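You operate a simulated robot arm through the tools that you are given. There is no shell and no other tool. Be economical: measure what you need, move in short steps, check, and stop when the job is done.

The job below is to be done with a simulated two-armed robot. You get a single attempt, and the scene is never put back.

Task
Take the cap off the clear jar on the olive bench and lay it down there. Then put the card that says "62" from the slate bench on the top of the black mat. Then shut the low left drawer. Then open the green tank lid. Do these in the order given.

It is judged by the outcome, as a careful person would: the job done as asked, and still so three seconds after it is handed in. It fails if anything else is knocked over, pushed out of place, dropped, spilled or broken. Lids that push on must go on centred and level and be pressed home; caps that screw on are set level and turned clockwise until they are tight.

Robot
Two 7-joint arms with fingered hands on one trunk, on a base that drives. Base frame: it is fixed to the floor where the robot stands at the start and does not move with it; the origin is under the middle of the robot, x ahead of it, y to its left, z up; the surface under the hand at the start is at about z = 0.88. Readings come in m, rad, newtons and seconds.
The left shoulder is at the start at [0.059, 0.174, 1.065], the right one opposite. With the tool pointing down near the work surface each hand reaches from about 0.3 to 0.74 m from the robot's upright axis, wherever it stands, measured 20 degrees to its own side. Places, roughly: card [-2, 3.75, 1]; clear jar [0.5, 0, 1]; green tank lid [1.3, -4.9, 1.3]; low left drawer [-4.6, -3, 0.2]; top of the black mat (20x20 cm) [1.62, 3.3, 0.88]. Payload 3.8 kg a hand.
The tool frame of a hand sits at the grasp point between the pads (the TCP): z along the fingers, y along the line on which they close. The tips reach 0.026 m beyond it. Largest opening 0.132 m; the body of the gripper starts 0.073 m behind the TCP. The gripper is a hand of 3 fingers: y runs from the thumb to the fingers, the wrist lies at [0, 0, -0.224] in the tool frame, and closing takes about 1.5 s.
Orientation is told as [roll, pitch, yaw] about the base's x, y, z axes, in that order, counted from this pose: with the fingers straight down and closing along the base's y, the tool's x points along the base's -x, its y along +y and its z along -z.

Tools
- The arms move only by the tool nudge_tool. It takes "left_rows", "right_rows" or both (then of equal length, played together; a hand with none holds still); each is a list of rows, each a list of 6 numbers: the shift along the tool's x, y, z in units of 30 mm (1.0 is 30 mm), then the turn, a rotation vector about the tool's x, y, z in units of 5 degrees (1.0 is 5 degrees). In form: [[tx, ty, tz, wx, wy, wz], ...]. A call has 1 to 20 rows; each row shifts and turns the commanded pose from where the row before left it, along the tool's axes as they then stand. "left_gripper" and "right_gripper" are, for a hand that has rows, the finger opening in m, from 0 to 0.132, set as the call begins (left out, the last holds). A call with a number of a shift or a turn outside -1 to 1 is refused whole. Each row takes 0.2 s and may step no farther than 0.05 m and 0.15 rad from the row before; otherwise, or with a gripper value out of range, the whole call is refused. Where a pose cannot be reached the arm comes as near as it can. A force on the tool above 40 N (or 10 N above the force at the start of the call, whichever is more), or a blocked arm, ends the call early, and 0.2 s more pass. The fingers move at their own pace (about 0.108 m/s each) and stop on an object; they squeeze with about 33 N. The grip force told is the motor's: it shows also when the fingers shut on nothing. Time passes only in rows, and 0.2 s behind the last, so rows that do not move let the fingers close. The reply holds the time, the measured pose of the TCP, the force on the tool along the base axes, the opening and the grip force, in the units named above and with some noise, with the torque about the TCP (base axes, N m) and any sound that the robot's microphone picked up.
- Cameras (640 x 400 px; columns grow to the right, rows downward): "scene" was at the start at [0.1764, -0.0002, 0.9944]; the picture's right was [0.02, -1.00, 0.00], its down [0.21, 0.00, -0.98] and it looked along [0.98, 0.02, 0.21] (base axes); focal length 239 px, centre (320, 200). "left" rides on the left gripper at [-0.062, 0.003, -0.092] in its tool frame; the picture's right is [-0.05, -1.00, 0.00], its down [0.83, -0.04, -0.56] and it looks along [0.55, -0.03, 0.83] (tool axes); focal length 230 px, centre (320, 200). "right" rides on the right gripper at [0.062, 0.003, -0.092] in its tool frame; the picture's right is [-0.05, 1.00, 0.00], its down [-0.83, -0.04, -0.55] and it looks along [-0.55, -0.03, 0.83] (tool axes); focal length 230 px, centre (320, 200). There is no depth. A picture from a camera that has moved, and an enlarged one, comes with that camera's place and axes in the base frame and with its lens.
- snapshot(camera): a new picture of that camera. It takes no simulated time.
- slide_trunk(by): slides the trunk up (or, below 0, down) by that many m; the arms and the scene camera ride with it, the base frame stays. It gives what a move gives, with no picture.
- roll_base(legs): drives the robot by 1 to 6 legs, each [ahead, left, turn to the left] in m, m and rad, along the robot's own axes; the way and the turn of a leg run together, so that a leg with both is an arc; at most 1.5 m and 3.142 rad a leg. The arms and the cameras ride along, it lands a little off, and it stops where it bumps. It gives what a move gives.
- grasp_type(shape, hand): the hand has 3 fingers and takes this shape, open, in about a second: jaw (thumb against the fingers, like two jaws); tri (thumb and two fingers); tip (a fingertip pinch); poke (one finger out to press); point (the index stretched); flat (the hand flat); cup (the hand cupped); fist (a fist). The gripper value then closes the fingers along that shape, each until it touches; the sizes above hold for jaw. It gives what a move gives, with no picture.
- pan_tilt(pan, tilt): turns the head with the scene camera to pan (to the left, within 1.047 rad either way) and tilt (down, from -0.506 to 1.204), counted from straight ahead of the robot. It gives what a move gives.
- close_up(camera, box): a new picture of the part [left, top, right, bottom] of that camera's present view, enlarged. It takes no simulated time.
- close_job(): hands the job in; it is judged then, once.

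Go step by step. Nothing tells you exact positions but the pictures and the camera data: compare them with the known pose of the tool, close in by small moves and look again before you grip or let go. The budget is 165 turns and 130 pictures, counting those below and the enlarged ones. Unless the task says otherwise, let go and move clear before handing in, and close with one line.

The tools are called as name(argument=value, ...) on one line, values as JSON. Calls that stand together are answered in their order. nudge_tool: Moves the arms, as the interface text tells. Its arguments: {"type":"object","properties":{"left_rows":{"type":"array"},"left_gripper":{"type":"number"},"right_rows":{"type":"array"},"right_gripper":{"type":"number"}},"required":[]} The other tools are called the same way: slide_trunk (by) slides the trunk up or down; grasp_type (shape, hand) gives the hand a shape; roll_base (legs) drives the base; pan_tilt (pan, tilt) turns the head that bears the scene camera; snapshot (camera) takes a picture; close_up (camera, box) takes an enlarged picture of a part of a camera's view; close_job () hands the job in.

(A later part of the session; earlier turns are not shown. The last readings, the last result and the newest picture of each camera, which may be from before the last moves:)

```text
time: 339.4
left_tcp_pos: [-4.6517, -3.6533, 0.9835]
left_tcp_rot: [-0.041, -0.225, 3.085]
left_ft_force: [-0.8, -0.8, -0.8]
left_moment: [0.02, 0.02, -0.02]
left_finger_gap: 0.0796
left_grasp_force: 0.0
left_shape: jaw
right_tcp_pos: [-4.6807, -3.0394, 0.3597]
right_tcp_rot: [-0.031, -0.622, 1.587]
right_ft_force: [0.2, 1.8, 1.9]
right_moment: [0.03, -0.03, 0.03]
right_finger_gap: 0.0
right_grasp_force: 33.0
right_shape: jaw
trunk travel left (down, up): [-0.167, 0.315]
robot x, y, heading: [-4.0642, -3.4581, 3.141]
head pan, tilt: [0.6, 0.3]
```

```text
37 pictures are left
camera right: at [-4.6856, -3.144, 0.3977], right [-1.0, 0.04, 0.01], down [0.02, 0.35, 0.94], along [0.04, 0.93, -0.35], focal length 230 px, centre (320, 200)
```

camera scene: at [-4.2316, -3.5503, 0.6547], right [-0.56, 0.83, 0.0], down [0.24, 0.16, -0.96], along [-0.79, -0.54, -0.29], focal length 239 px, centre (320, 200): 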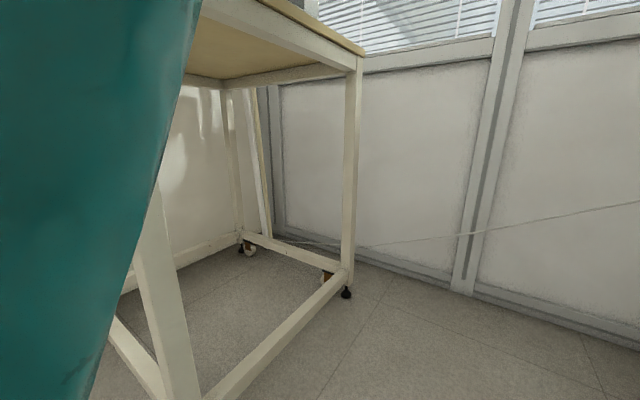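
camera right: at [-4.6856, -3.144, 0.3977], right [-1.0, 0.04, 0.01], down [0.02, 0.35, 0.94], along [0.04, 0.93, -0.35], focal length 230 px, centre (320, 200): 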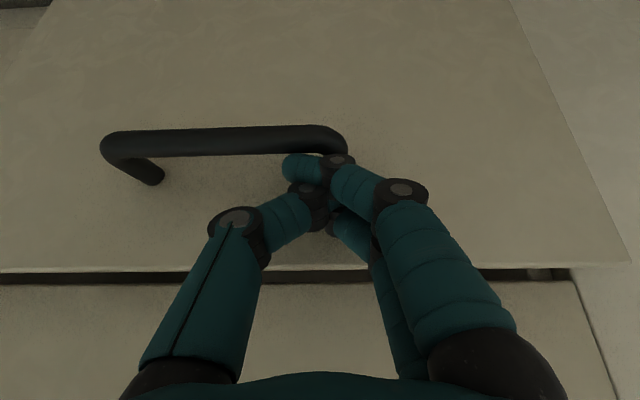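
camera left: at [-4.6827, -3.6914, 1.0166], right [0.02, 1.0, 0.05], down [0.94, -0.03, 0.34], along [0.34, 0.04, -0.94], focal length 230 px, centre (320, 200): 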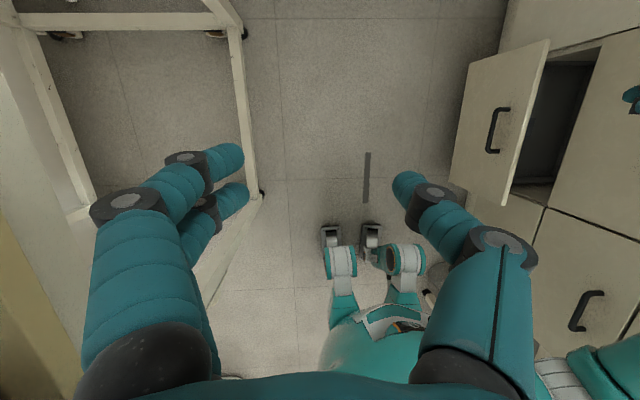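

Contact has begun beside the handle. I'll continue pushing slowly until it stops.

nudge_tool(right_rows=[[-0.3, 0, 0.215, 0, 0, 0], [-0.3, 0, 0.215, 0, 0, 0], [-0.3, 0, 0.215, 0, 0, 0], [-0.3, 0, 0.215, 0, 0, 0], [-0.3, 0, 0.215, 0, 0, 0], [-0.3, 0, 0.215, 0, 0, 0], [-0.3, 0, 0.215, 0, 0, 0], [-0.3, 0, 0.215, 0, 0, 0], [-0.3, 0, 0.215, 0, 0, 0], [-0.3, 0, 0.215, 0, 0, 0]])

snapshot(camera="right")

```text
time: 340.7
left_tcp_pos: [-4.6509, -3.6559, 0.984]
left_tcp_rot: [-0.041, -0.227, 3.089]
left_ft_force: [0.5, 0.3, -0.1]
left_moment: [-0.03, 0.03, -0.01]
left_finger_gap: 0.0796
left_grasp_force: 0.1
left_shape: jaw
right_tcp_pos: [-4.6835, -2.9983, 0.3533]
right_tcp_rot: [-0.022, -0.59, 1.592]
right_ft_force: [0.3, -6.7, 1.6]
right_moment: [0.01, -0.08, -0.13]
right_finger_gap: 0.0
right_grasp_force: 33.2
right_shape: jaw
trunk travel left (down, up): [-0.167, 0.315]
robot x, y, heading: [-4.0665, -3.4622, -3.142]
head pan, tilt: [0.6, 0.3]
stopped in row 6 (right hand): the force on the tool passed its limit at 45 N (the readings are from after the stop); the commanded pose is now the measured one
```

```text
36 pictures are left
camera right: at [-4.6881, -3.1013, 0.3957], right [-1.0, 0.03, 0.01], down [0.02, 0.38, 0.93], along [0.03, 0.92, -0.38], focal length 230 px, centre (320, 200)
```

right: 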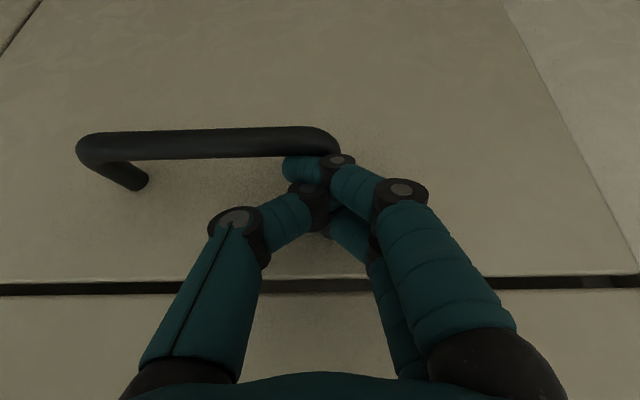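

Push stopped at 45 N, so the drawer seems shut. I'll retract the hand and check.

nudge_tool(right_rows=[[0.6, 0, -0.43, 0, 0, 0], [0.6, 0, -0.43, 0, 0, 0], [0.6, 0, -0.43, 0, 0, 0], [0.6, 0, -0.43, 0, 0, 0], [0.6, 0, -0.43, 0, 0, 0], [0.6, 0, -0.43, 0, 0, 0], [0.6, 0, -0.43, 0, 0, 0], [0.6, 0, -0.43, 0, 0, 0], [0.6, 0, -0.43, 0, 0, 0], [0.6, 0, -0.43, 0, 0, 0]])

pan_tilt(pan=-0.9, tilt=0.5)

snapshot(camera="scene")

snapshot(camera="right")

```text
time: 342.9
left_tcp_pos: [-4.6516, -3.6569, 0.9824]
left_tcp_rot: [-0.041, -0.228, 3.088]
left_ft_force: [0.2, -0.6, 0.3]
left_moment: [0.02, -0.01, 0.0]
left_finger_gap: 0.0798
left_grasp_force: 0.0
left_shape: jaw
right_tcp_pos: [-4.6822, -3.2207, 0.3598]
right_tcp_rot: [-0.022, -0.591, 1.594]
right_ft_force: [0.6, -3.0, -0.6]
right_moment: [-0.04, 0.01, -0.03]
right_finger_gap: 0.0
right_grasp_force: 32.8
right_shape: jaw
trunk travel left (down, up): [-0.167, 0.315]
robot x, y, heading: [-4.0682, -3.4616, -3.137]
head pan, tilt: [0.6, 0.3]
```

```text
time: 344.5
left_tcp_pos: [-4.6516, -3.6553, 0.9842]
left_tcp_rot: [-0.042, -0.226, 3.087]
left_ft_force: [0.0, 0.0, 0.4]
left_moment: [0.02, -0.02, -0.02]
left_finger_gap: 0.0798
left_grasp_force: 0.0
left_shape: jaw
right_tcp_pos: [-4.6824, -3.2179, 0.3601]
right_tcp_rot: [-0.024, -0.596, 1.592]
right_ft_force: [0.1, -1.8, 1.2]
right_moment: [-0.02, 0.04, -0.02]
right_finger_gap: 0.0
right_grasp_force: 33.3
right_shape: jaw
trunk travel left (down, up): [-0.167, 0.315]
robot x, y, heading: [-4.0641, -3.4608, -3.139]
head pan, tilt: [-0.901, 0.499]
```

```text
35 pictures are left
camera scene: at [-4.2094, -3.3909, 0.7215], right [0.78, 0.62, 0.0], down [0.3, -0.37, -0.88], along [-0.55, 0.69, -0.48], focal length 239 px, centre (320, 200)
```

scene: 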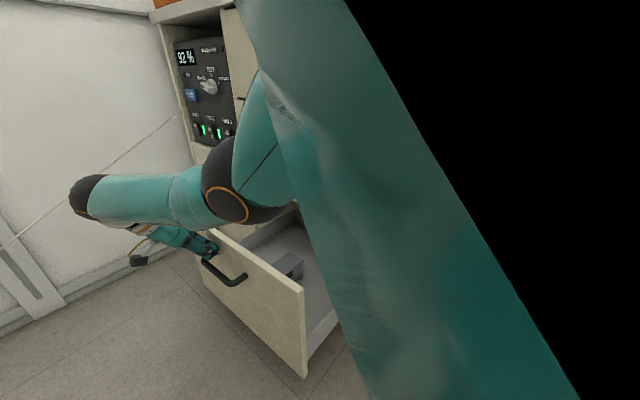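

```text
34 pictures are left
camera right: at [-4.6855, -3.3205, 0.4012], right [-1.0, 0.03, 0.01], down [0.02, 0.38, 0.93], along [0.03, 0.93, -0.38], focal length 230 px, centre (320, 200)
```

right: 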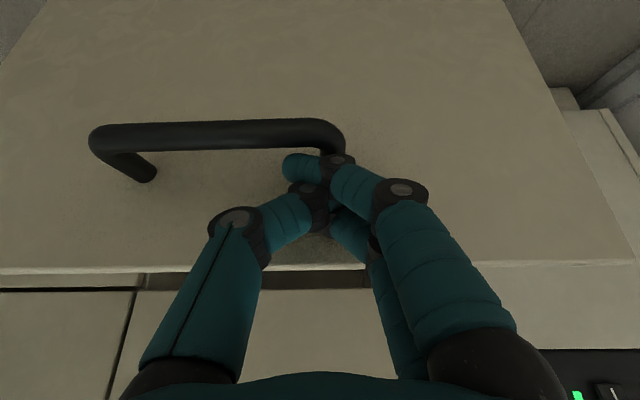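

The fingertips had hooked the handle and pulled the drawer out again. I'll lift the fingers clear of the handle by 30 mm, check, and push again higher up.

nudge_tool(right_rows=[[-0.14, 0, 0.09, 0, 0, 0], [-0.28, 0, -0.41, 0, 0, 0], [-0.28, 0, -0.41, 0, 0, 0], [0, 0, 0, 0, 0, 0]])

snapshot(camera="right")

```text
time: 345.5
left_tcp_pos: [-4.6506, -3.6559, 0.9839]
left_tcp_rot: [-0.041, -0.227, 3.088]
left_ft_force: [-0.1, -0.7, 0.5]
left_moment: [0.02, 0.0, -0.03]
left_finger_gap: 0.0798
left_grasp_force: 0.1
left_shape: jaw
right_tcp_pos: [-4.6839, -3.2131, 0.389]
right_tcp_rot: [-0.023, -0.595, 1.593]
right_ft_force: [-0.9, 0.0, -0.2]
right_moment: [-0.03, -0.02, 0.01]
right_finger_gap: 0.0
right_grasp_force: 33.3
right_shape: jaw
trunk travel left (down, up): [-0.167, 0.315]
robot x, y, heading: [-4.0694, -3.4608, -3.138]
head pan, tilt: [-0.901, 0.499]
```

```text
33 pictures are left
camera right: at [-4.6868, -3.3161, 0.4318], right [-1.0, 0.03, 0.01], down [0.02, 0.38, 0.93], along [0.03, 0.93, -0.38], focal length 230 px, centre (320, 200)
```

right: 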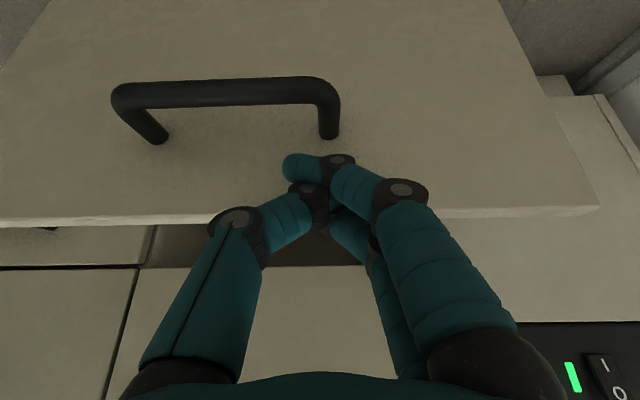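

Clear of the handle now. I'll push again.

nudge_tool(right_rows=[[-0.33, 0, 0.224, 0, 0, 0], [-0.33, 0, 0.224, 0, 0, 0], [-0.33, 0, 0.224, 0, 0, 0], [-0.33, 0, 0.224, 0, 0, 0], [-0.33, 0, 0.224, 0, 0, 0], [-0.33, 0, 0.224, 0, 0, 0], [-0.33, 0, 0.224, 0, 0, 0], [-0.33, 0, 0.224, 0, 0, 0], [-0.33, 0, 0.224, 0, 0, 0], [-0.33, 0, 0.224, 0, 0, 0], [-0.33, 0, 0.224, 0, 0, 0], [-0.33, 0, 0.224, 0, 0, 0], [-0.33, 0, 0.224, 0, 0, 0], [-0.33, 0, 0.224, 0, 0, 0], [-0.25, 0, 0.17, 0, 0, 0], [-0.25, 0, 0.17, 0, 0, 0], [-0.25, 0, 0.17, 0, 0, 0], [-0.25, 0, 0.17, 0, 0, 0], [-0.25, 0, 0.17, 0, 0, 0], [-0.25, 0, 0.17, 0, 0, 0]])

snapshot(camera="right")

```text
time: 349.7
left_tcp_pos: [-4.6517, -3.658, 0.9839]
left_tcp_rot: [-0.042, -0.224, 3.09]
left_ft_force: [-0.2, 0.7, -0.3]
left_moment: [0.03, -0.02, 0.0]
left_finger_gap: 0.0797
left_grasp_force: 0.0
left_shape: jaw
right_tcp_pos: [-4.6868, -2.9972, 0.3885]
right_tcp_rot: [-0.021, -0.585, 1.597]
right_ft_force: [-1.9, -23.9, -2.4]
right_moment: [-0.17, 0.06, -0.36]
right_finger_gap: 0.0001
right_grasp_force: 33.3
right_shape: jaw
trunk travel left (down, up): [-0.167, 0.315]
robot x, y, heading: [-4.0707, -3.4585, -3.135]
head pan, tilt: [-0.901, 0.499]
```

```text
32 pictures are left
camera right: at [-4.6903, -3.1005, 0.4304], right [-1.0, 0.03, 0.01], down [0.02, 0.39, 0.92], along [0.02, 0.92, -0.39], focal length 230 px, centre (320, 200)
```

right: 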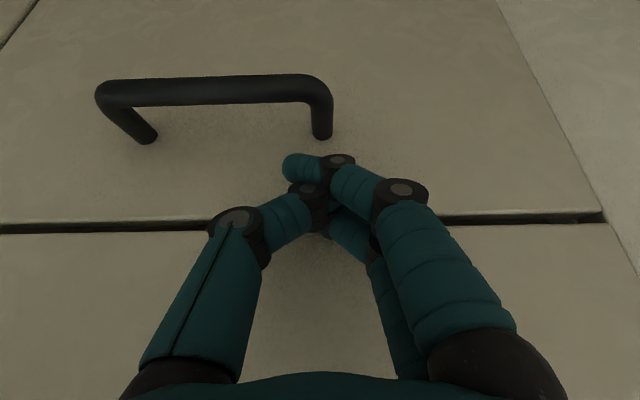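

The face is flush with its neighbours and 24 N of resistance builds. One more small push to be sure, then I retract and check.

nudge_tool(right_rows=[[-0.12, 0, 0.08, 0, 0, 0], [-0.12, 0, 0.08, 0, 0, 0], [0, 0, 0, 0, 0, 0]])

nudge_tool(right_rows=[[0.6, 0, -0.43, 0, 0, 0], [0.6, 0, -0.43, 0, 0, 0], [0.6, 0, -0.43, 0, 0, 0], [0.6, 0, -0.43, 0, 0, 0], [0.6, 0, -0.43, 0, 0, 0], [0.6, 0, -0.43, 0, 0, 0], [0.6, 0, -0.43, 0, 0, 0], [0.6, 0, -0.43, 0, 0, 0], [0.6, 0, -0.43, 0, 0, 0], [0.6, 0, -0.43, 0, 0, 0], [0.6, 0, -0.43, 0, 0, 0]])

snapshot(camera="right")

```text
time: 350.2
left_tcp_pos: [-4.6497, -3.6576, 0.9848]
left_tcp_rot: [-0.044, -0.226, 3.089]
left_ft_force: [-0.2, 0.0, 0.2]
left_moment: [-0.04, 0.0, -0.01]
left_finger_gap: 0.0797
left_grasp_force: 0.0
left_shape: jaw
right_tcp_pos: [-4.689, -2.9984, 0.3859]
right_tcp_rot: [-0.018, -0.57, 1.601]
right_ft_force: [1.2, -7.0, 1.3]
right_moment: [-0.07, -0.02, -0.13]
right_finger_gap: 0.0
right_grasp_force: 33.6
right_shape: jaw
trunk travel left (down, up): [-0.167, 0.315]
robot x, y, heading: [-4.0661, -3.4604, -3.141]
head pan, tilt: [-0.901, 0.499]
stopped in row 2 (right hand): the force on the tool passed its limit at 42 N (the readings are from after the stop); the commanded pose is now the measured one
```

```text
time: 352.6
left_tcp_pos: [-4.6502, -3.6575, 0.9835]
left_tcp_rot: [-0.038, -0.228, 3.088]
left_ft_force: [0.2, -0.3, -0.2]
left_moment: [-0.01, 0.0, 0.02]
left_finger_gap: 0.0796
left_grasp_force: 0.0
left_shape: jaw
right_tcp_pos: [-4.6857, -3.2392, 0.3971]
right_tcp_rot: [-0.018, -0.577, 1.598]
right_ft_force: [-0.3, 0.1, -0.3]
right_moment: [0.03, -0.02, 0.03]
right_finger_gap: 0.0
right_grasp_force: 33.1
right_shape: jaw
trunk travel left (down, up): [-0.167, 0.315]
robot x, y, heading: [-4.0669, -3.463, -3.137]
head pan, tilt: [-0.901, 0.499]
```

```text
31 pictures are left
camera right: at [-4.6867, -3.3411, 0.4407], right [-1.0, 0.03, 0.01], down [0.02, 0.39, 0.92], along [0.02, 0.92, -0.39], focal length 230 px, centre (320, 200)
```

right: 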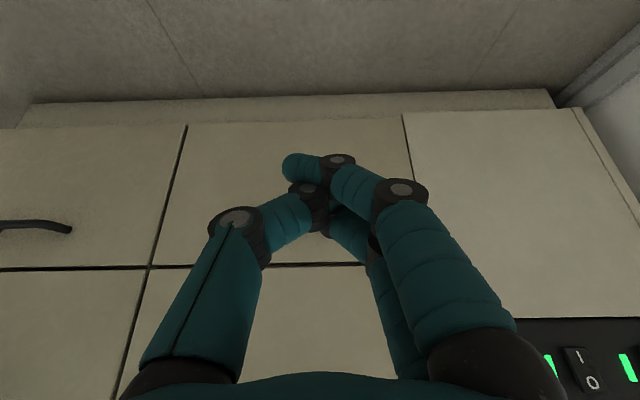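

Step 3 is done: the drawer is flush. I'll restore the right hand to its driving pose and raise the trunk.

nudge_tool(right_rows=[[0, 0, 0, 0, 1, 0], [0, 0, 0, 0, 1, 0], [0, 0, 0, 0, 1, 0], [0, 0, 0, 0, 1, 0], [0, 0, 0, 0, 1, 0], [0, 0, 0, 0, 1, 0], [0, 0, 0, 0, 0.6, 0], [0, 0, -0.9, 0, 0, 0], [0, 0, -0.9, 0, 0, 0], [0, 0, -0.9, 0, 0, 0], [0, 0, -0.9, 0, 0, 0], [0, 0, -0.9, 0, 0, 0], [0, 0, -0.9, 0, 0, 0], [0, 0, -0.9, 0, 0, 0], [0, 0, -0.9, 0, 0, 0], [0, 0, -0.9, 0, 0, 0], [0, 0, -0.9, 0, 0, 0], [0, 0, -0.9, 0, 0, 0], [0, 0, -0.9, 0, 0, 0], [0, 0, -0.9, 0, 0, 0]])

nudge_tool(right_rows=[[0, 0, 0, 0, 0, -1], [0, 0, 0, 0, 0, -1], [0, 0, 0, 0, 0, -1], [0, 0, 0, 0, 0, -1], [0, 0, 0, 0, 0, -1], [0, 0, 0, 0, 0, -1], [0, 0, 0, 0, 0, -1], [0, 0, 0, 0, 0, -1], [0, 0, 0, 0, 0, -1], [0, 0, 0, 0, 0, -1], [0, 0, 0, 0, 0, -1], [0, 0, 0, 0, 0, -1], [0, 0, 0, 0, 0, -1], [0, 0, 0, 0, 0, -1], [0, 0, 0, 0, 0, -1], [0, 0, 0, 0, 0, -1], [0, 0, 0, 0, 0, -1], [0, 0, 0, 0, 0, -1]], right_gripper=0.08)

slide_trunk(by=0.2)

```text
time: 356.8
left_tcp_pos: [-4.6505, -3.6579, 0.9847]
left_tcp_rot: [-0.042, -0.227, 3.088]
left_ft_force: [0.2, -1.5, 0.4]
left_moment: [-0.01, 0.01, 0.01]
left_finger_gap: 0.0796
left_grasp_force: 0.0
left_shape: jaw
right_tcp_pos: [-4.6904, -3.2391, 0.7495]
right_tcp_rot: [-0.016, 0.0, 1.591]
right_ft_force: [-1.3, 0.0, 0.3]
right_moment: [0.02, -0.01, 0.01]
right_finger_gap: 0.0001
right_grasp_force: 32.8
right_shape: jaw
trunk travel left (down, up): [-0.167, 0.315]
robot x, y, heading: [-4.0673, -3.4611, -3.138]
head pan, tilt: [-0.901, 0.499]
```

```text
time: 360.6
left_tcp_pos: [-4.6516, -3.6582, 0.9839]
left_tcp_rot: [-0.042, -0.228, 3.09]
left_ft_force: [0.8, -0.1, 0.0]
left_moment: [0.01, 0.02, 0.01]
left_finger_gap: 0.0795
left_grasp_force: 0.0
left_shape: jaw
right_tcp_pos: [-4.6898, -3.2395, 0.7482]
right_tcp_rot: [0.001, 0.016, -3.12]
right_ft_force: [0.5, 0.5, 1.0]
right_moment: [0.03, 0.01, 0.0]
right_finger_gap: 0.0796
right_grasp_force: 0.1
right_shape: jaw
trunk travel left (down, up): [-0.167, 0.315]
robot x, y, heading: [-4.0679, -3.4597, -3.142]
head pan, tilt: [-0.901, 0.499]
```

```text
time: 362.8
left_tcp_pos: [-4.6504, -3.658, 1.1824]
left_tcp_rot: [-0.042, -0.225, 3.089]
left_ft_force: [0.0, 0.1, -0.8]
left_moment: [0.0, -0.03, 0.03]
left_finger_gap: 0.0795
left_grasp_force: 0.1
left_shape: jaw
right_tcp_pos: [-4.6904, -3.2399, 0.9488]
right_tcp_rot: [-0.001, 0.016, -3.123]
right_ft_force: [0.5, -0.6, 0.4]
right_moment: [0.0, -0.04, -0.04]
right_finger_gap: 0.0797
right_grasp_force: 0.0
right_shape: jaw
trunk travel left (down, up): [-0.367, 0.115]
robot x, y, heading: [-4.0685, -3.4619, -3.14]
head pan, tilt: [-0.901, 0.499]
```

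Next I'll raise the right hand, reverse out of the corridor along the same way, and turn to face -y to find the tank.

nudge_tool(right_rows=[[0, 0, -0.9, 0, 0, 0], [0, 0, -0.9, 0, 0, 0], [0, 0, -0.9, 0, 0, 0], [0, 0, -0.9, 0, 0, 0], [0, 0, -0.8, 0, 0, 0]])

roll_base(legs=[[-1.2, 0, 0], [-1.15, 0, 0], [-0.3, -0.27, 0], [-1.0, 0, 0]])

pan_tilt(pan=-0.2, tilt=0.3)

snapshot(camera="scene")

```text
time: 364.0
left_tcp_pos: [-4.65, -3.6577, 1.1836]
left_tcp_rot: [-0.043, -0.227, 3.088]
left_ft_force: [-0.2, 0.1, 0.5]
left_moment: [0.02, 0.01, 0.03]
left_finger_gap: 0.0794
left_grasp_force: 0.0
left_shape: jaw
right_tcp_pos: [-4.6911, -3.2387, 1.079]
right_tcp_rot: [0.001, 0.016, -3.119]
right_ft_force: [0.7, 0.2, -0.1]
right_moment: [0.05, 0.02, 0.0]
right_finger_gap: 0.0796
right_grasp_force: 0.1
right_shape: jaw
trunk travel left (down, up): [-0.367, 0.115]
robot x, y, heading: [-4.069, -3.4572, -3.134]
head pan, tilt: [-0.901, 0.499]
```

```text
time: 368.4
left_tcp_pos: [-3.7404, -3.6745, 1.1849]
left_tcp_rot: [-0.05, -0.231, 3.103]
left_ft_force: [-0.2, 0.2, 0.5]
left_moment: [0.02, 0.01, -0.03]
left_finger_gap: 0.0796
left_grasp_force: 0.0
left_shape: jaw
right_tcp_pos: [-3.7847, -3.275, 1.0846]
right_tcp_rot: [-0.015, 0.009, -3.071]
right_ft_force: [-0.6, -0.7, 0.2]
right_moment: [-0.06, 0.01, -0.01]
right_finger_gap: 0.0799
right_grasp_force: 0.1
right_shape: jaw
trunk travel left (down, up): [-0.367, 0.115]
robot x, y, heading: [-3.1641, -3.4607, -3.121]
head pan, tilt: [-0.901, 0.499]
stopped in leg 1: the robot was blocked; the commanded pose is now the measured one
```

```text
time: 369.4
left_tcp_pos: [-3.7414, -3.6742, 1.1846]
left_tcp_rot: [-0.052, -0.23, 3.103]
left_ft_force: [0.0, -1.4, 0.6]
left_moment: [0.02, -0.04, -0.01]
left_finger_gap: 0.0796
left_grasp_force: 0.1
left_shape: jaw
right_tcp_pos: [-3.7853, -3.2761, 1.0837]
right_tcp_rot: [-0.017, 0.014, -3.075]
right_ft_force: [1.1, 0.1, -0.1]
right_moment: [-0.01, 0.01, 0.02]
right_finger_gap: 0.0798
right_grasp_force: 0.1
right_shape: jaw
trunk travel left (down, up): [-0.367, 0.115]
robot x, y, heading: [-3.1628, -3.4584, -3.126]
head pan, tilt: [-0.201, 0.3]
```

```text
30 pictures are left
camera scene: at [-3.347, -3.4546, 0.9402], right [0.19, 0.98, 0.01], down [0.29, -0.04, -0.96], along [-0.94, 0.18, -0.29], focal length 239 px, centre (320, 200)
```

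scene: 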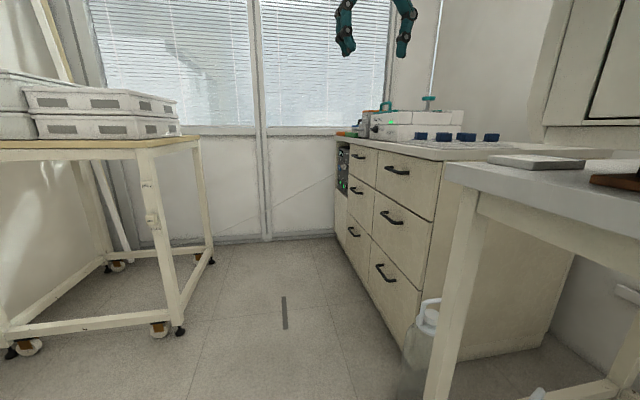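

All drawers are flush, which confirms step 3. The reverse was blocked, probably by the right elbow against the bench instrument. I'll go forward a little, tuck the right arm inward and try again.

roll_base(legs=[[0.12, 0.0, -0.02]])

nudge_tool(right_rows=[[-0.6, 0.6, 0, 0, 0, 0], [-0.6, 0.6, 0, 0, 0, 0], [-0.6, 0.6, 0, 0, 0, 0], [-0.3, 0.6, 0, 0, 0, 0], [0, 0.6, 0, 0, 0, 0]])

snapshot(camera="left")

```text
time: 370.7
left_tcp_pos: [-3.8761, -3.6579, 1.1805]
left_tcp_rot: [-0.049, -0.222, 3.081]
left_ft_force: [-0.4, 0.6, 0.9]
left_moment: [0.0, -0.02, 0.02]
left_finger_gap: 0.0798
left_grasp_force: 0.1
left_shape: jaw
right_tcp_pos: [-3.9114, -3.2574, 1.0764]
right_tcp_rot: [-0.015, 0.025, -3.096]
right_ft_force: [0.2, 0.7, 0.1]
right_moment: [-0.03, -0.02, 0.02]
right_finger_gap: 0.0797
right_grasp_force: 0.1
right_shape: jaw
trunk travel left (down, up): [-0.367, 0.115]
robot x, y, heading: [-3.2872, -3.4604, 3.14]
head pan, tilt: [-0.201, 0.3]
```

```text
time: 371.9
left_tcp_pos: [-3.8723, -3.6507, 1.184]
left_tcp_rot: [-0.042, -0.226, 3.08]
left_ft_force: [0.5, -0.4, -0.8]
left_moment: [0.01, 0.02, -0.04]
left_finger_gap: 0.0796
left_grasp_force: 0.0
left_shape: jaw
right_tcp_pos: [-3.9414, -3.3363, 1.0734]
right_tcp_rot: [-0.006, 0.019, -3.094]
right_ft_force: [-0.2, -1.0, 0.3]
right_moment: [-0.01, -0.03, 0.0]
right_finger_gap: 0.0799
right_grasp_force: 0.0
right_shape: jaw
right hand out of reach, approached as far as the arm can: row 3, 4
trunk travel left (down, up): [-0.367, 0.115]
robot x, y, heading: [-3.2879, -3.4594, 3.14]
head pan, tilt: [-0.201, 0.3]
```

```text
29 pictures are left
camera left: at [-3.9114, -3.6561, 1.2869], right [0.02, 1.0, 0.05], down [0.93, -0.04, 0.36], along [0.36, 0.04, -0.93], focal length 230 px, centre (320, 200)
```

left: 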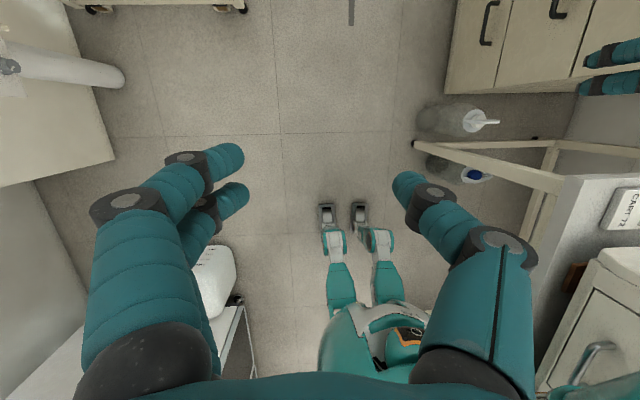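

I'll restore the left hand to its level pose as well, then retry reversing.

nudge_tool(left_rows=[[0, 0, 0, 0, 0.86, 0], [0, 0, 0, 0, 0.86, 0], [0, 0, 0, 0, 0.86, 0], [-0.4, 0, 0.9, 0, 0, 0], [-0.4, 0, 0.9, 0, 0, 0], [0, 0, 0.9, 0, 0, 0]])

roll_base(legs=[[-0.6, 0.0, 0], [-0.6, 0, 0]])

```text
time: 373.3
left_tcp_pos: [-3.897, -3.6464, 1.1043]
left_tcp_rot: [-0.041, -0.001, 3.072]
left_ft_force: [-0.6, 0.6, -0.1]
left_moment: [0.01, -0.02, 0.01]
left_finger_gap: 0.0797
left_grasp_force: 0.1
left_shape: jaw
right_tcp_pos: [-3.9428, -3.3358, 1.0735]
right_tcp_rot: [-0.007, 0.019, -3.096]
right_ft_force: [-0.1, 0.6, -0.2]
right_moment: [0.0, -0.02, 0.04]
right_finger_gap: 0.0799
right_grasp_force: 0.0
right_shape: jaw
trunk travel left (down, up): [-0.367, 0.115]
robot x, y, heading: [-3.2838, -3.4611, 3.134]
head pan, tilt: [-0.201, 0.3]
```

```text
time: 379.7
left_tcp_pos: [-2.6953, -3.6485, 1.1042]
left_tcp_rot: [-0.039, -0.003, 3.065]
left_ft_force: [0.3, -0.1, 0.5]
left_moment: [-0.04, 0.01, 0.0]
left_finger_gap: 0.0795
left_grasp_force: 0.1
left_shape: jaw
right_tcp_pos: [-2.7384, -3.3393, 1.0741]
right_tcp_rot: [-0.007, 0.018, -3.1]
right_ft_force: [-0.3, -0.5, -0.4]
right_moment: [0.01, 0.0, 0.02]
right_finger_gap: 0.0799
right_grasp_force: 0.1
right_shape: jaw
trunk travel left (down, up): [-0.367, 0.115]
robot x, y, heading: [-2.0833, -3.4669, 3.129]
head pan, tilt: [-0.201, 0.3]
```

That worked. I'll continue reversing, then turn to face -y.

roll_base(legs=[[-0.4, 0, 0.01], [-0.3, -0.27, 0], [-1.0, 0, 0], [0, 0, 1.57]])

pan_tilt(pan=0.7, tilt=0.1)

snapshot(camera="scene")

```text
time: 393.4
left_tcp_pos: [-0.1904, -3.8134, 1.1033]
left_tcp_rot: [-0.04, -0.004, -1.63]
left_ft_force: [0.9, 0.3, -1.0]
left_moment: [0.04, 0.02, -0.01]
left_finger_gap: 0.0796
left_grasp_force: 0.1
left_shape: jaw
right_tcp_pos: [-0.4991, -3.8618, 1.0738]
right_tcp_rot: [-0.006, 0.019, -1.514]
right_ft_force: [-0.1, 0.3, 0.3]
right_moment: [0.01, 0.0, -0.02]
right_finger_gap: 0.0801
right_grasp_force: 0.0
right_shape: jaw
trunk travel left (down, up): [-0.367, 0.115]
robot x, y, heading: [-0.3866, -3.2056, -1.565]
head pan, tilt: [-0.201, 0.3]
```

```text
time: 394.6
left_tcp_pos: [-0.1903, -3.8129, 1.1039]
left_tcp_rot: [-0.04, -0.003, -1.631]
left_ft_force: [-1.0, -0.5, -0.1]
left_moment: [-0.01, -0.01, -0.01]
left_finger_gap: 0.0795
left_grasp_force: 0.0
left_shape: jaw
right_tcp_pos: [-0.5006, -3.8632, 1.0731]
right_tcp_rot: [-0.007, 0.018, -1.516]
right_ft_force: [-0.5, -0.4, 0.2]
right_moment: [0.01, 0.01, 0.0]
right_finger_gap: 0.0797
right_grasp_force: 0.2
right_shape: jaw
trunk travel left (down, up): [-0.367, 0.115]
robot x, y, heading: [-0.3854, -3.2071, -1.564]
head pan, tilt: [0.7, 0.099]
```

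```text
28 pictures are left
camera scene: at [-0.3245, -3.3702, 0.9581], right [-0.76, -0.65, 0.0], down [-0.06, 0.08, -0.99], along [0.64, -0.76, -0.1], focal length 239 px, centre (320, 200)
```

scene: 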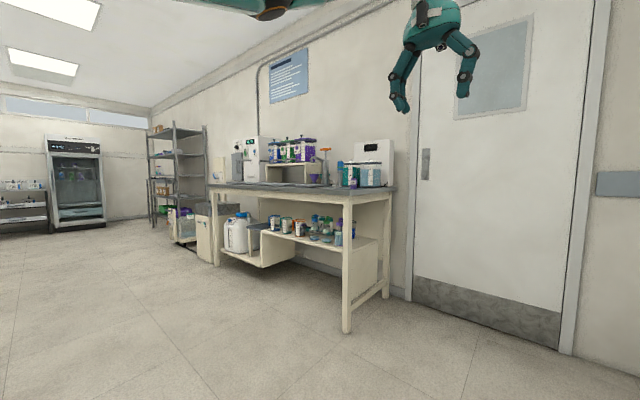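

close_up(camera="scene", box=[210, 110, 410, 235])

```text
3.20 times, centred on (310, 172) of scene
camera zoom: at [-0.3245, -3.3702, 0.9581], right [-0.76, -0.65, 0.0], down [-0.06, 0.08, -0.99], along [0.64, -0.76, -0.1], focal length 766 px, centre (352, 288)
```

zoom: 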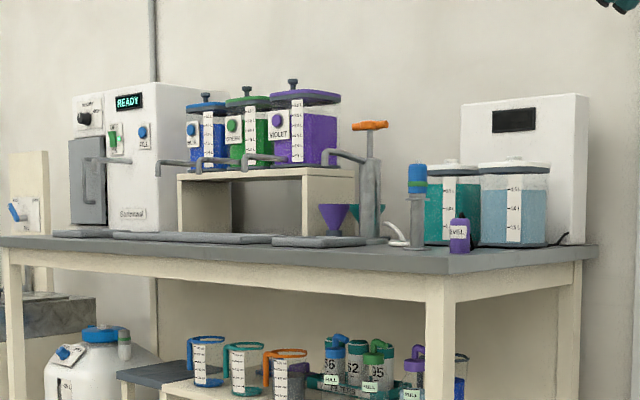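

The green tank is the middle one on the raised shelf of that bench, with a knobbed lid. I'll strafe over in front of it and look closely.

roll_base(legs=[[0.4, 0, 0], [0, 1.3, 0], [0, 0.35, 0]])

slide_trunk(by=0.11)

pan_tilt(pan=0.0, tilt=0.0)

snapshot(camera="scene")

```text
time: 411.4
left_tcp_pos: [1.4466, -4.2054, 1.104]
left_tcp_rot: [-0.04, -0.001, -1.628]
left_ft_force: [0.6, -0.5, 0.9]
left_moment: [-0.01, 0.0, 0.02]
left_finger_gap: 0.0796
left_grasp_force: 0.1
left_shape: jaw
right_tcp_pos: [1.138, -4.2533, 1.0737]
right_tcp_rot: [-0.007, 0.02, -1.515]
right_ft_force: [-0.2, -0.2, -0.1]
right_moment: [0.01, 0.02, 0.01]
right_finger_gap: 0.0798
right_grasp_force: 0.1
right_shape: jaw
trunk travel left (down, up): [-0.367, 0.115]
robot x, y, heading: [1.2559, -3.5943, -1.568]
head pan, tilt: [0.7, 0.099]
```

```text
time: 412.9
left_tcp_pos: [1.4489, -4.1976, 1.2291]
left_tcp_rot: [-0.04, -0.028, -1.631]
left_ft_force: [0.6, -1.1, -0.5]
left_moment: [0.01, -0.03, 0.01]
left_finger_gap: 0.0796
left_grasp_force: 0.1
left_shape: jaw
right_tcp_pos: [1.138, -4.1635, 1.3826]
right_tcp_rot: [-0.027, -0.306, -1.515]
right_ft_force: [-0.5, -1.1, -0.6]
right_moment: [0.01, 0.02, 0.0]
right_finger_gap: 0.08
right_grasp_force: 0.0
right_shape: jaw
trunk travel left (down, up): [-0.477, 0.005]
robot x, y, heading: [1.2541, -3.5926, -1.561]
head pan, tilt: [0.7, 0.099]
```

```text
time: 413.9
left_tcp_pos: [1.4467, -4.1973, 1.2308]
left_tcp_rot: [-0.039, -0.032, -1.631]
left_ft_force: [-0.3, -0.5, 0.1]
left_moment: [-0.02, 0.02, -0.01]
left_finger_gap: 0.0797
left_grasp_force: 0.1
left_shape: jaw
right_tcp_pos: [1.1371, -4.1638, 1.3847]
right_tcp_rot: [-0.026, -0.308, -1.512]
right_ft_force: [0.0, 0.3, -0.7]
right_moment: [-0.01, 0.0, 0.02]
right_finger_gap: 0.08
right_grasp_force: 0.0
right_shape: jaw
trunk travel left (down, up): [-0.477, 0.005]
robot x, y, heading: [1.2537, -3.5935, -1.564]
head pan, tilt: [0.0, 0.0]
```

```text
26 pictures are left
camera scene: at [1.2546, -3.7959, 1.1104], right [-1.0, -0.01, 0.0], down [0.0, 0.0, -1.0], along [0.01, -1.0, 0.0], focal length 239 px, centre (320, 200)
```

scene: 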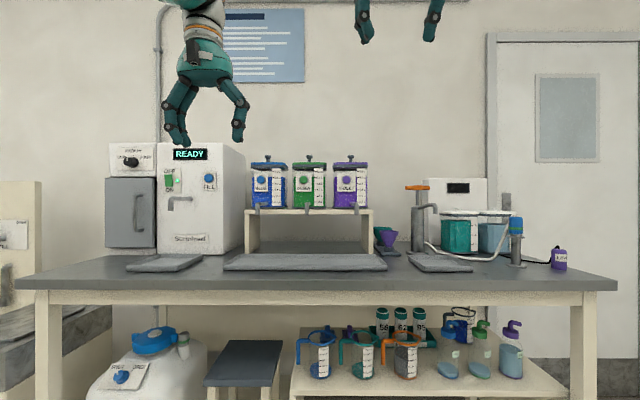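

I'll zoom into the tanks.

close_up(camera="scene", box=[240, 145, 380, 232])

```text
4.57 times, centred on (310, 188) of scene
camera zoom: at [1.2546, -3.7959, 1.1104], right [-1.0, -0.01, 0.0], down [0.0, 0.0, -1.0], along [0.01, -1.0, 0.0], focal length 1094 px, centre (366, 253)
```

zoom: 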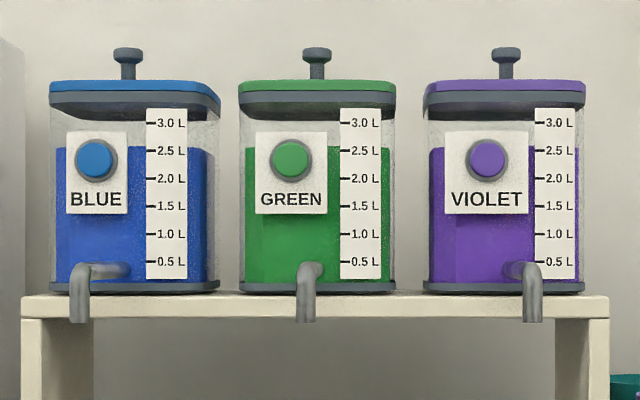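

The lid has a central knob at about [1.31, -4.88, 1.31]; the buttons and taps below must not be touched. I'll pull the right hand back and prepare the left hand raised, pointing forward and down.

nudge_tool(left_rows=[[0, 0, 0, 0, -1, 0], [0, 0, 0, 0, -1, 0], [0, 0, 0, 0, -1, 0], [0, 0, 0, 0, -1, 0], [0, 0, 0, 0, -1, 0], [0, 0, 0, 0, -1, 0], [0, 0, 0, 0, -1, 0], [0, 0, 0, 0, -1, 0], [0, 0, 0, 0, -1, 0], [0, 0, 0, 0, -1, 0], [-0.73, -0.18, -0.53, 0, 0, 0], [-0.73, -0.18, -0.53, 0, 0, 0], [-0.73, -0.18, -0.53, 0, 0, 0], [-0.73, -0.18, -0.53, 0, 0, 0], [-0.73, -0.18, -0.53, 0, 0, 0], [-0.73, -0.18, -0.53, 0, 0, 0], [-0.73, -0.18, -0.53, 0, 0, 0]], right_rows=[[0.95, 0, 0, 0, 0, 0], [0.95, 0, 0, 0, 0, 0], [0.95, 0, 0, 0, 0, 0], [0.95, 0, 0, 0, 0, 0], [0.95, 0, 0, 0, 0, 0], [0.95, 0, 0, 0, 0, 0], [0.95, 0, 0, 0, 0, 0], [0, 0, 0, 0, 0, 0], [0, 0, 0, 0, 0, 0], [0, 0, 0, 0, 0, 0], [0, 0, 0, 0, 0, 0], [0, 0, 0, 0, 0, 0], [0, 0, 0, 0, 0, 0], [0, 0, 0, 0, 0, 0], [0, 0, 0, 0, 0, 0], [0, 0, 0, 0, 0, 0], [0, 0, 0, 0, 0, 0]], left_gripper=0.07)

snapshot(camera="left")

```text
time: 417.5
left_tcp_pos: [1.4159, -4.2024, 1.4218]
left_tcp_rot: [-0.06, -0.902, -1.586]
left_ft_force: [0.5, 0.1, -0.3]
left_moment: [0.02, 0.01, 0.02]
left_finger_gap: 0.0703
left_grasp_force: 0.1
left_shape: jaw
right_tcp_pos: [1.15, -4.136, 1.4085]
right_tcp_rot: [-0.025, -0.309, -1.513]
right_ft_force: [0.2, -0.1, 0.3]
right_moment: [0.03, -0.03, 0.0]
right_finger_gap: 0.0799
right_grasp_force: 0.1
right_shape: jaw
right hand out of reach, approached as far as the arm can: row 1, 2, 3, 4, 5, 6, 7
trunk travel left (down, up): [-0.477, 0.005]
robot x, y, heading: [1.2533, -3.5938, -1.563]
head pan, tilt: [0.0, 0.0]
```

```text
24 pictures are left
camera left: at [1.4233, -4.1682, 1.5266], right [-1.0, 0.03, 0.08], down [0.0, 0.95, -0.31], along [-0.08, -0.31, -0.95], focal length 230 px, centre (320, 200)
```

left: 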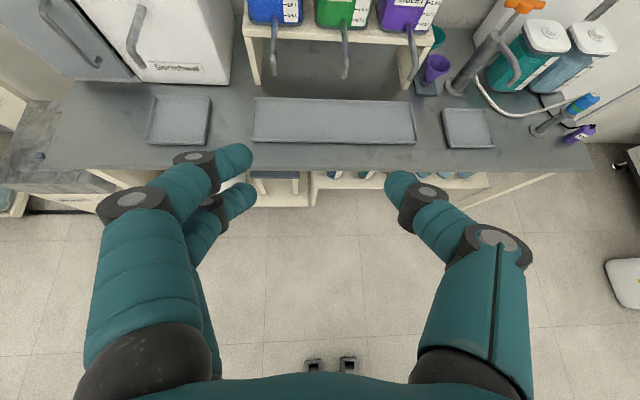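

Now I'll drive closer: 0.56 m ahead and 0.1 m to the right, after nudging the right hand further aside.

nudge_tool(right_rows=[[0, -0.9, 0, 0, 0, 0], [0, -0.9, 0, 0, 0, 0], [0, -0.9, 0, 0, 0, 0], [0, -0.9, 0, 0, 0, 0], [0, -0.9, 0, 0, 0, 0], [0, -0.9, 0, 0, 0, 0]])

roll_base(legs=[[0, -0.1, 0], [0.54, 0, 0]])

snapshot(camera="left")

snapshot(camera="scene")

```text
time: 418.9
left_tcp_pos: [1.4145, -4.2023, 1.4211]
left_tcp_rot: [-0.06, -0.902, -1.586]
left_ft_force: [0.3, 0.8, -0.9]
left_moment: [-0.03, 0.02, 0.02]
left_finger_gap: 0.0706
left_grasp_force: 0.0
left_shape: jaw
right_tcp_pos: [0.9858, -4.1494, 1.4154]
right_tcp_rot: [-0.023, -0.308, -1.512]
right_ft_force: [-0.9, 0.7, 0.4]
right_moment: [0.0, 0.01, -0.01]
right_finger_gap: 0.0801
right_grasp_force: 0.0
right_shape: jaw
right hand out of reach, approached as far as the arm can: row 1, 3
trunk travel left (down, up): [-0.477, 0.005]
robot x, y, heading: [1.2553, -3.5985, -1.569]
head pan, tilt: [0.0, 0.0]
```

```text
time: 423.1
left_tcp_pos: [1.319, -4.7391, 1.422]
left_tcp_rot: [-0.061, -0.904, -1.586]
left_ft_force: [-0.3, 0.0, 0.2]
left_moment: [0.0, 0.01, 0.01]
left_finger_gap: 0.0705
left_grasp_force: 0.0
left_shape: jaw
right_tcp_pos: [0.8911, -4.6839, 1.417]
right_tcp_rot: [-0.026, -0.309, -1.514]
right_ft_force: [-0.8, 1.0, 0.7]
right_moment: [0.0, 0.0, 0.0]
right_finger_gap: 0.0799
right_grasp_force: 0.1
right_shape: jaw
trunk travel left (down, up): [-0.477, 0.005]
robot x, y, heading: [1.1597, -4.1347, -1.567]
head pan, tilt: [0.0, 0.0]
```

```text
23 pictures are left
camera left: at [1.3273, -4.7044, 1.5268], right [-1.0, 0.03, 0.08], down [0.0, 0.95, -0.31], along [-0.08, -0.31, -0.95], focal length 230 px, centre (320, 200)
```

left: 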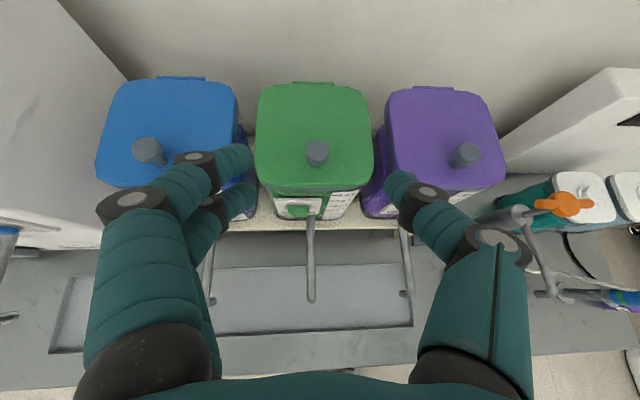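

```text
22 pictures are left
camera scene: at [1.1585, -4.3318, 1.1106], right [-1.0, 0.0, 0.0], down [0.0, 0.0, -1.0], along [0.0, -1.0, 0.0], focal length 239 px, centre (320, 200)
```

scene: 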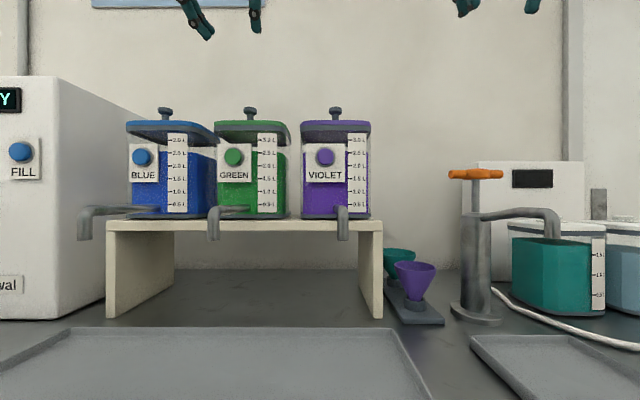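

The lid is hinged at the back, and the knob sits at about [1.311, -4.833, 1.30]. I'll move 9 cm closer and bring the left hand to a standoff in front of and above the knob.

roll_base(legs=[[0.09, 0, 0]])

nudge_tool(left_rows=[[0.79, -0.07, -0.16, 0, 0, 0], [0.79, -0.07, -0.16, 0, 0, 0], [0.79, -0.07, -0.16, 0, 0, 0], [0.79, -0.07, -0.16, 0, 0, 0], [0, 0, 0, 0, 0, 0]])

snapshot(camera="left")

snapshot(camera="scene")

```text
time: 424.3
left_tcp_pos: [1.3196, -4.8288, 1.4237]
left_tcp_rot: [-0.063, -0.905, -1.585]
left_ft_force: [0.0, 0.3, -0.1]
left_moment: [0.0, 0.02, 0.0]
left_finger_gap: 0.0706
left_grasp_force: 0.1
left_shape: jaw
right_tcp_pos: [0.8927, -4.7741, 1.4179]
right_tcp_rot: [-0.026, -0.311, -1.512]
right_ft_force: [0.4, 0.2, 0.5]
right_moment: [0.0, 0.02, 0.0]
right_finger_gap: 0.0799
right_grasp_force: 0.0
right_shape: jaw
trunk travel left (down, up): [-0.477, 0.005]
robot x, y, heading: [1.158, -4.2204, -1.563]
head pan, tilt: [0.0, 0.0]
```

```text
time: 425.5
left_tcp_pos: [1.3129, -4.7556, 1.3583]
left_tcp_rot: [-0.063, -0.903, -1.584]
left_ft_force: [0.0, -0.8, 0.7]
left_moment: [0.04, 0.0, -0.02]
left_finger_gap: 0.0708
left_grasp_force: 0.0
left_shape: jaw
right_tcp_pos: [0.8925, -4.7774, 1.4167]
right_tcp_rot: [-0.026, -0.309, -1.515]
right_ft_force: [0.4, -0.3, 0.0]
right_moment: [0.02, -0.01, -0.01]
right_finger_gap: 0.08
right_grasp_force: 0.1
right_shape: jaw
trunk travel left (down, up): [-0.477, 0.005]
robot x, y, heading: [1.1583, -4.2213, -1.566]
head pan, tilt: [0.0, 0.0]
```

```text
21 pictures are left
camera left: at [1.3212, -4.7215, 1.4636], right [-1.0, 0.03, 0.08], down [0.0, 0.95, -0.31], along [-0.08, -0.31, -0.95], focal length 230 px, centre (320, 200)
```

left: 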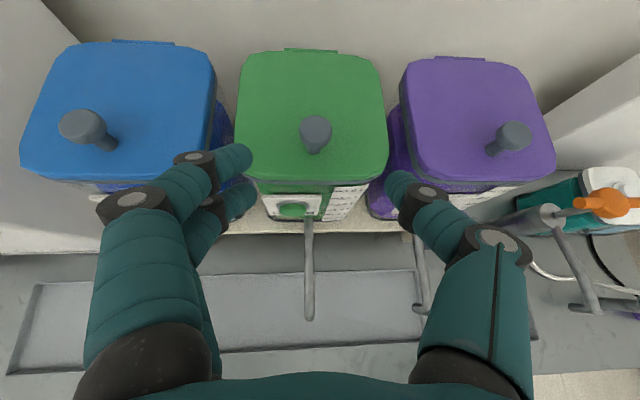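

```text
20 pictures are left
camera scene: at [1.1589, -4.4228, 1.1103], right [-1.0, -0.01, 0.0], down [0.0, 0.0, -1.0], along [0.01, -1.0, 0.0], focal length 239 px, centre (320, 200)
```

scene: 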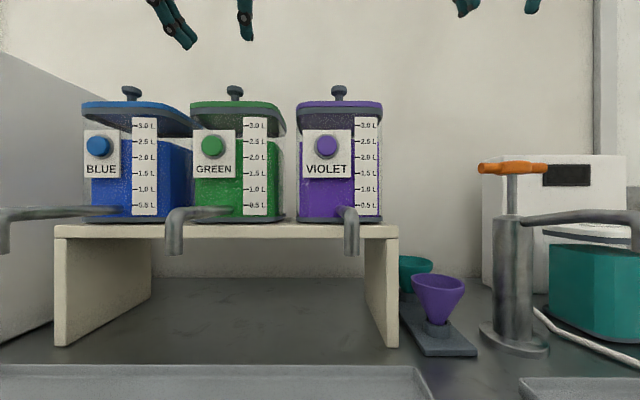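

The knob is confirmed at [1.310, -4.837, 1.299]. I'll advance along the fingers so the knob sits between the pads.

nudge_tool(left_rows=[[-0.04, -0.02, 0.83, 0, 0, 0], [-0.04, -0.02, 0.83, 0, 0, 0], [-0.04, -0.02, 0.83, 0, 0, 0], [-0.03, 0, 0.8, 0, 0, 0], [0, 0, 0, 0, 0, 0]])

snapshot(camera="left")

close_up(camera="scene", box=[160, 40, 320, 140])

```text
time: 426.7
left_tcp_pos: [1.3048, -4.8353, 1.3035]
left_tcp_rot: [-0.063, -0.904, -1.584]
left_ft_force: [-0.3, 0.5, 3.0]
left_moment: [-0.05, -0.1, 0.04]
left_finger_gap: 0.0705
left_grasp_force: 0.0
left_shape: jaw
right_tcp_pos: [0.8915, -4.7741, 1.4171]
right_tcp_rot: [-0.026, -0.311, -1.513]
right_ft_force: [-0.9, 0.0, 0.2]
right_moment: [-0.02, 0.04, -0.01]
right_finger_gap: 0.0795
right_grasp_force: 0.1
right_shape: jaw
trunk travel left (down, up): [-0.477, 0.005]
robot x, y, heading: [1.1571, -4.2252, -1.565]
head pan, tilt: [0.0, 0.0]
```

```text
19 pictures are left
camera left: at [1.313, -4.8005, 1.4074], right [-1.0, 0.03, 0.08], down [0.0, 0.95, -0.31], along [-0.08, -0.31, -0.95], focal length 230 px, centre (320, 200)
```

left: 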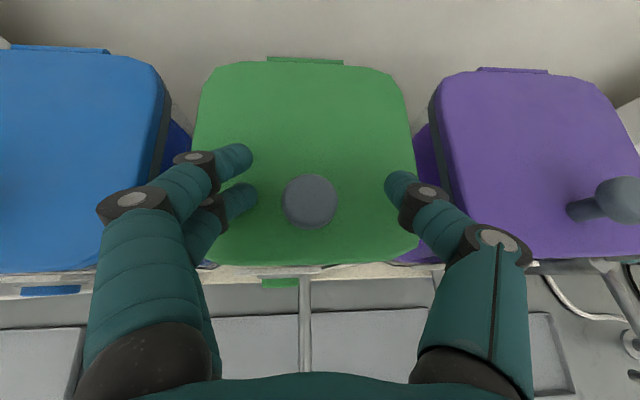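

```text
4.00 times, centred on (240, 90) of scene
camera zoom: at [1.159, -4.4223, 1.1106], right [-1.0, -0.01, 0.0], down [0.0, 0.0, -1.0], along [0.01, -1.0, 0.0], focal length 957 px, centre (640, 640)
```

zoom: 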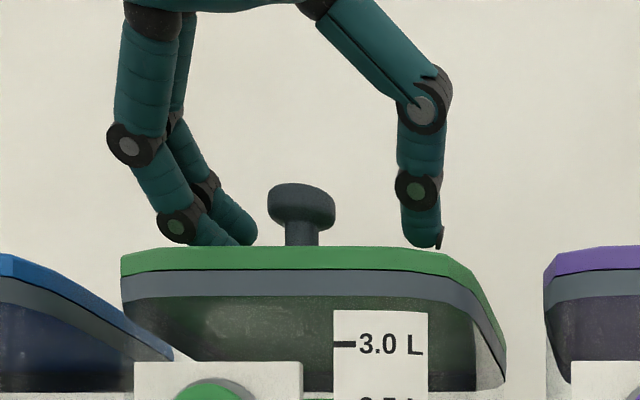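

The knob is between the fingers and the tips brush the lid (3 N). I'll raise 5 mm and close.

nudge_tool(left_rows=[[-0.13, 0.05, -0.1, 0, 0, 0], [0, 0, 0, 0, 0, 0]])

nudge_tool(left_rows=[[0, 0, 0, 0, 0, 0], [0, 0, 0, 0, 0, 0], [0, 0, 0, 0, 0, 0], [0, 0, 0, 0, 0, 0], [0, 0, 0, 0, 0, 0]], left_gripper=0.005)

close_up(camera="scene", box=[160, 40, 320, 140])

```text
time: 427.3
left_tcp_pos: [1.3066, -4.8364, 1.3063]
left_tcp_rot: [-0.065, -0.904, -1.584]
left_ft_force: [-0.1, -0.3, 0.2]
left_moment: [0.01, 0.0, -0.02]
left_finger_gap: 0.0705
left_grasp_force: 0.1
left_shape: jaw
right_tcp_pos: [0.8927, -4.7756, 1.4166]
right_tcp_rot: [-0.027, -0.309, -1.513]
right_ft_force: [-0.4, 0.4, 0.4]
right_moment: [0.01, -0.02, 0.05]
right_finger_gap: 0.0798
right_grasp_force: 0.0
right_shape: jaw
trunk travel left (down, up): [-0.477, 0.005]
robot x, y, heading: [1.1604, -4.2213, -1.571]
head pan, tilt: [0.0, 0.0]
```

```text
time: 428.5
left_tcp_pos: [1.3061, -4.8379, 1.305]
left_tcp_rot: [-0.06, -0.901, -1.587]
left_ft_force: [-3.7, -10.8, -3.2]
left_moment: [-0.11, 0.0, -0.03]
left_finger_gap: 0.0022
left_grasp_force: 32.7
left_shape: jaw
right_tcp_pos: [0.8916, -4.7769, 1.4149]
right_tcp_rot: [-0.023, -0.308, -1.513]
right_ft_force: [-0.7, -0.8, -0.9]
right_moment: [-0.04, 0.02, -0.01]
right_finger_gap: 0.0799
right_grasp_force: 0.0
right_shape: jaw
trunk travel left (down, up): [-0.477, 0.005]
robot x, y, heading: [1.1575, -4.2249, -1.571]
head pan, tilt: [0.0, 0.0]
```

```text
4.00 times, centred on (240, 90) of scene
camera zoom: at [1.1584, -4.4244, 1.11], right [-1.0, 0.0, 0.0], down [0.0, 0.0, -1.0], along [0.0, -1.0, 0.0], focal length 957 px, centre (640, 640)
```

zoom: 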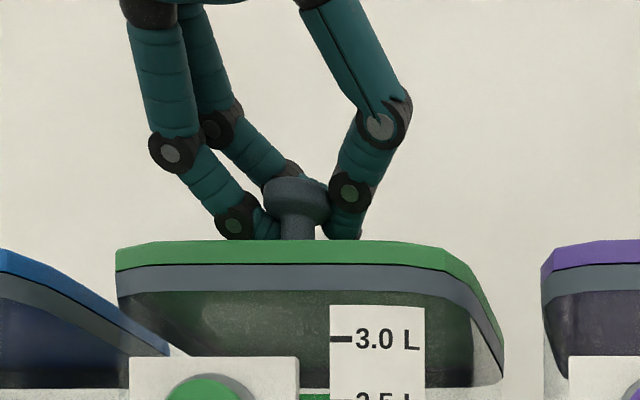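

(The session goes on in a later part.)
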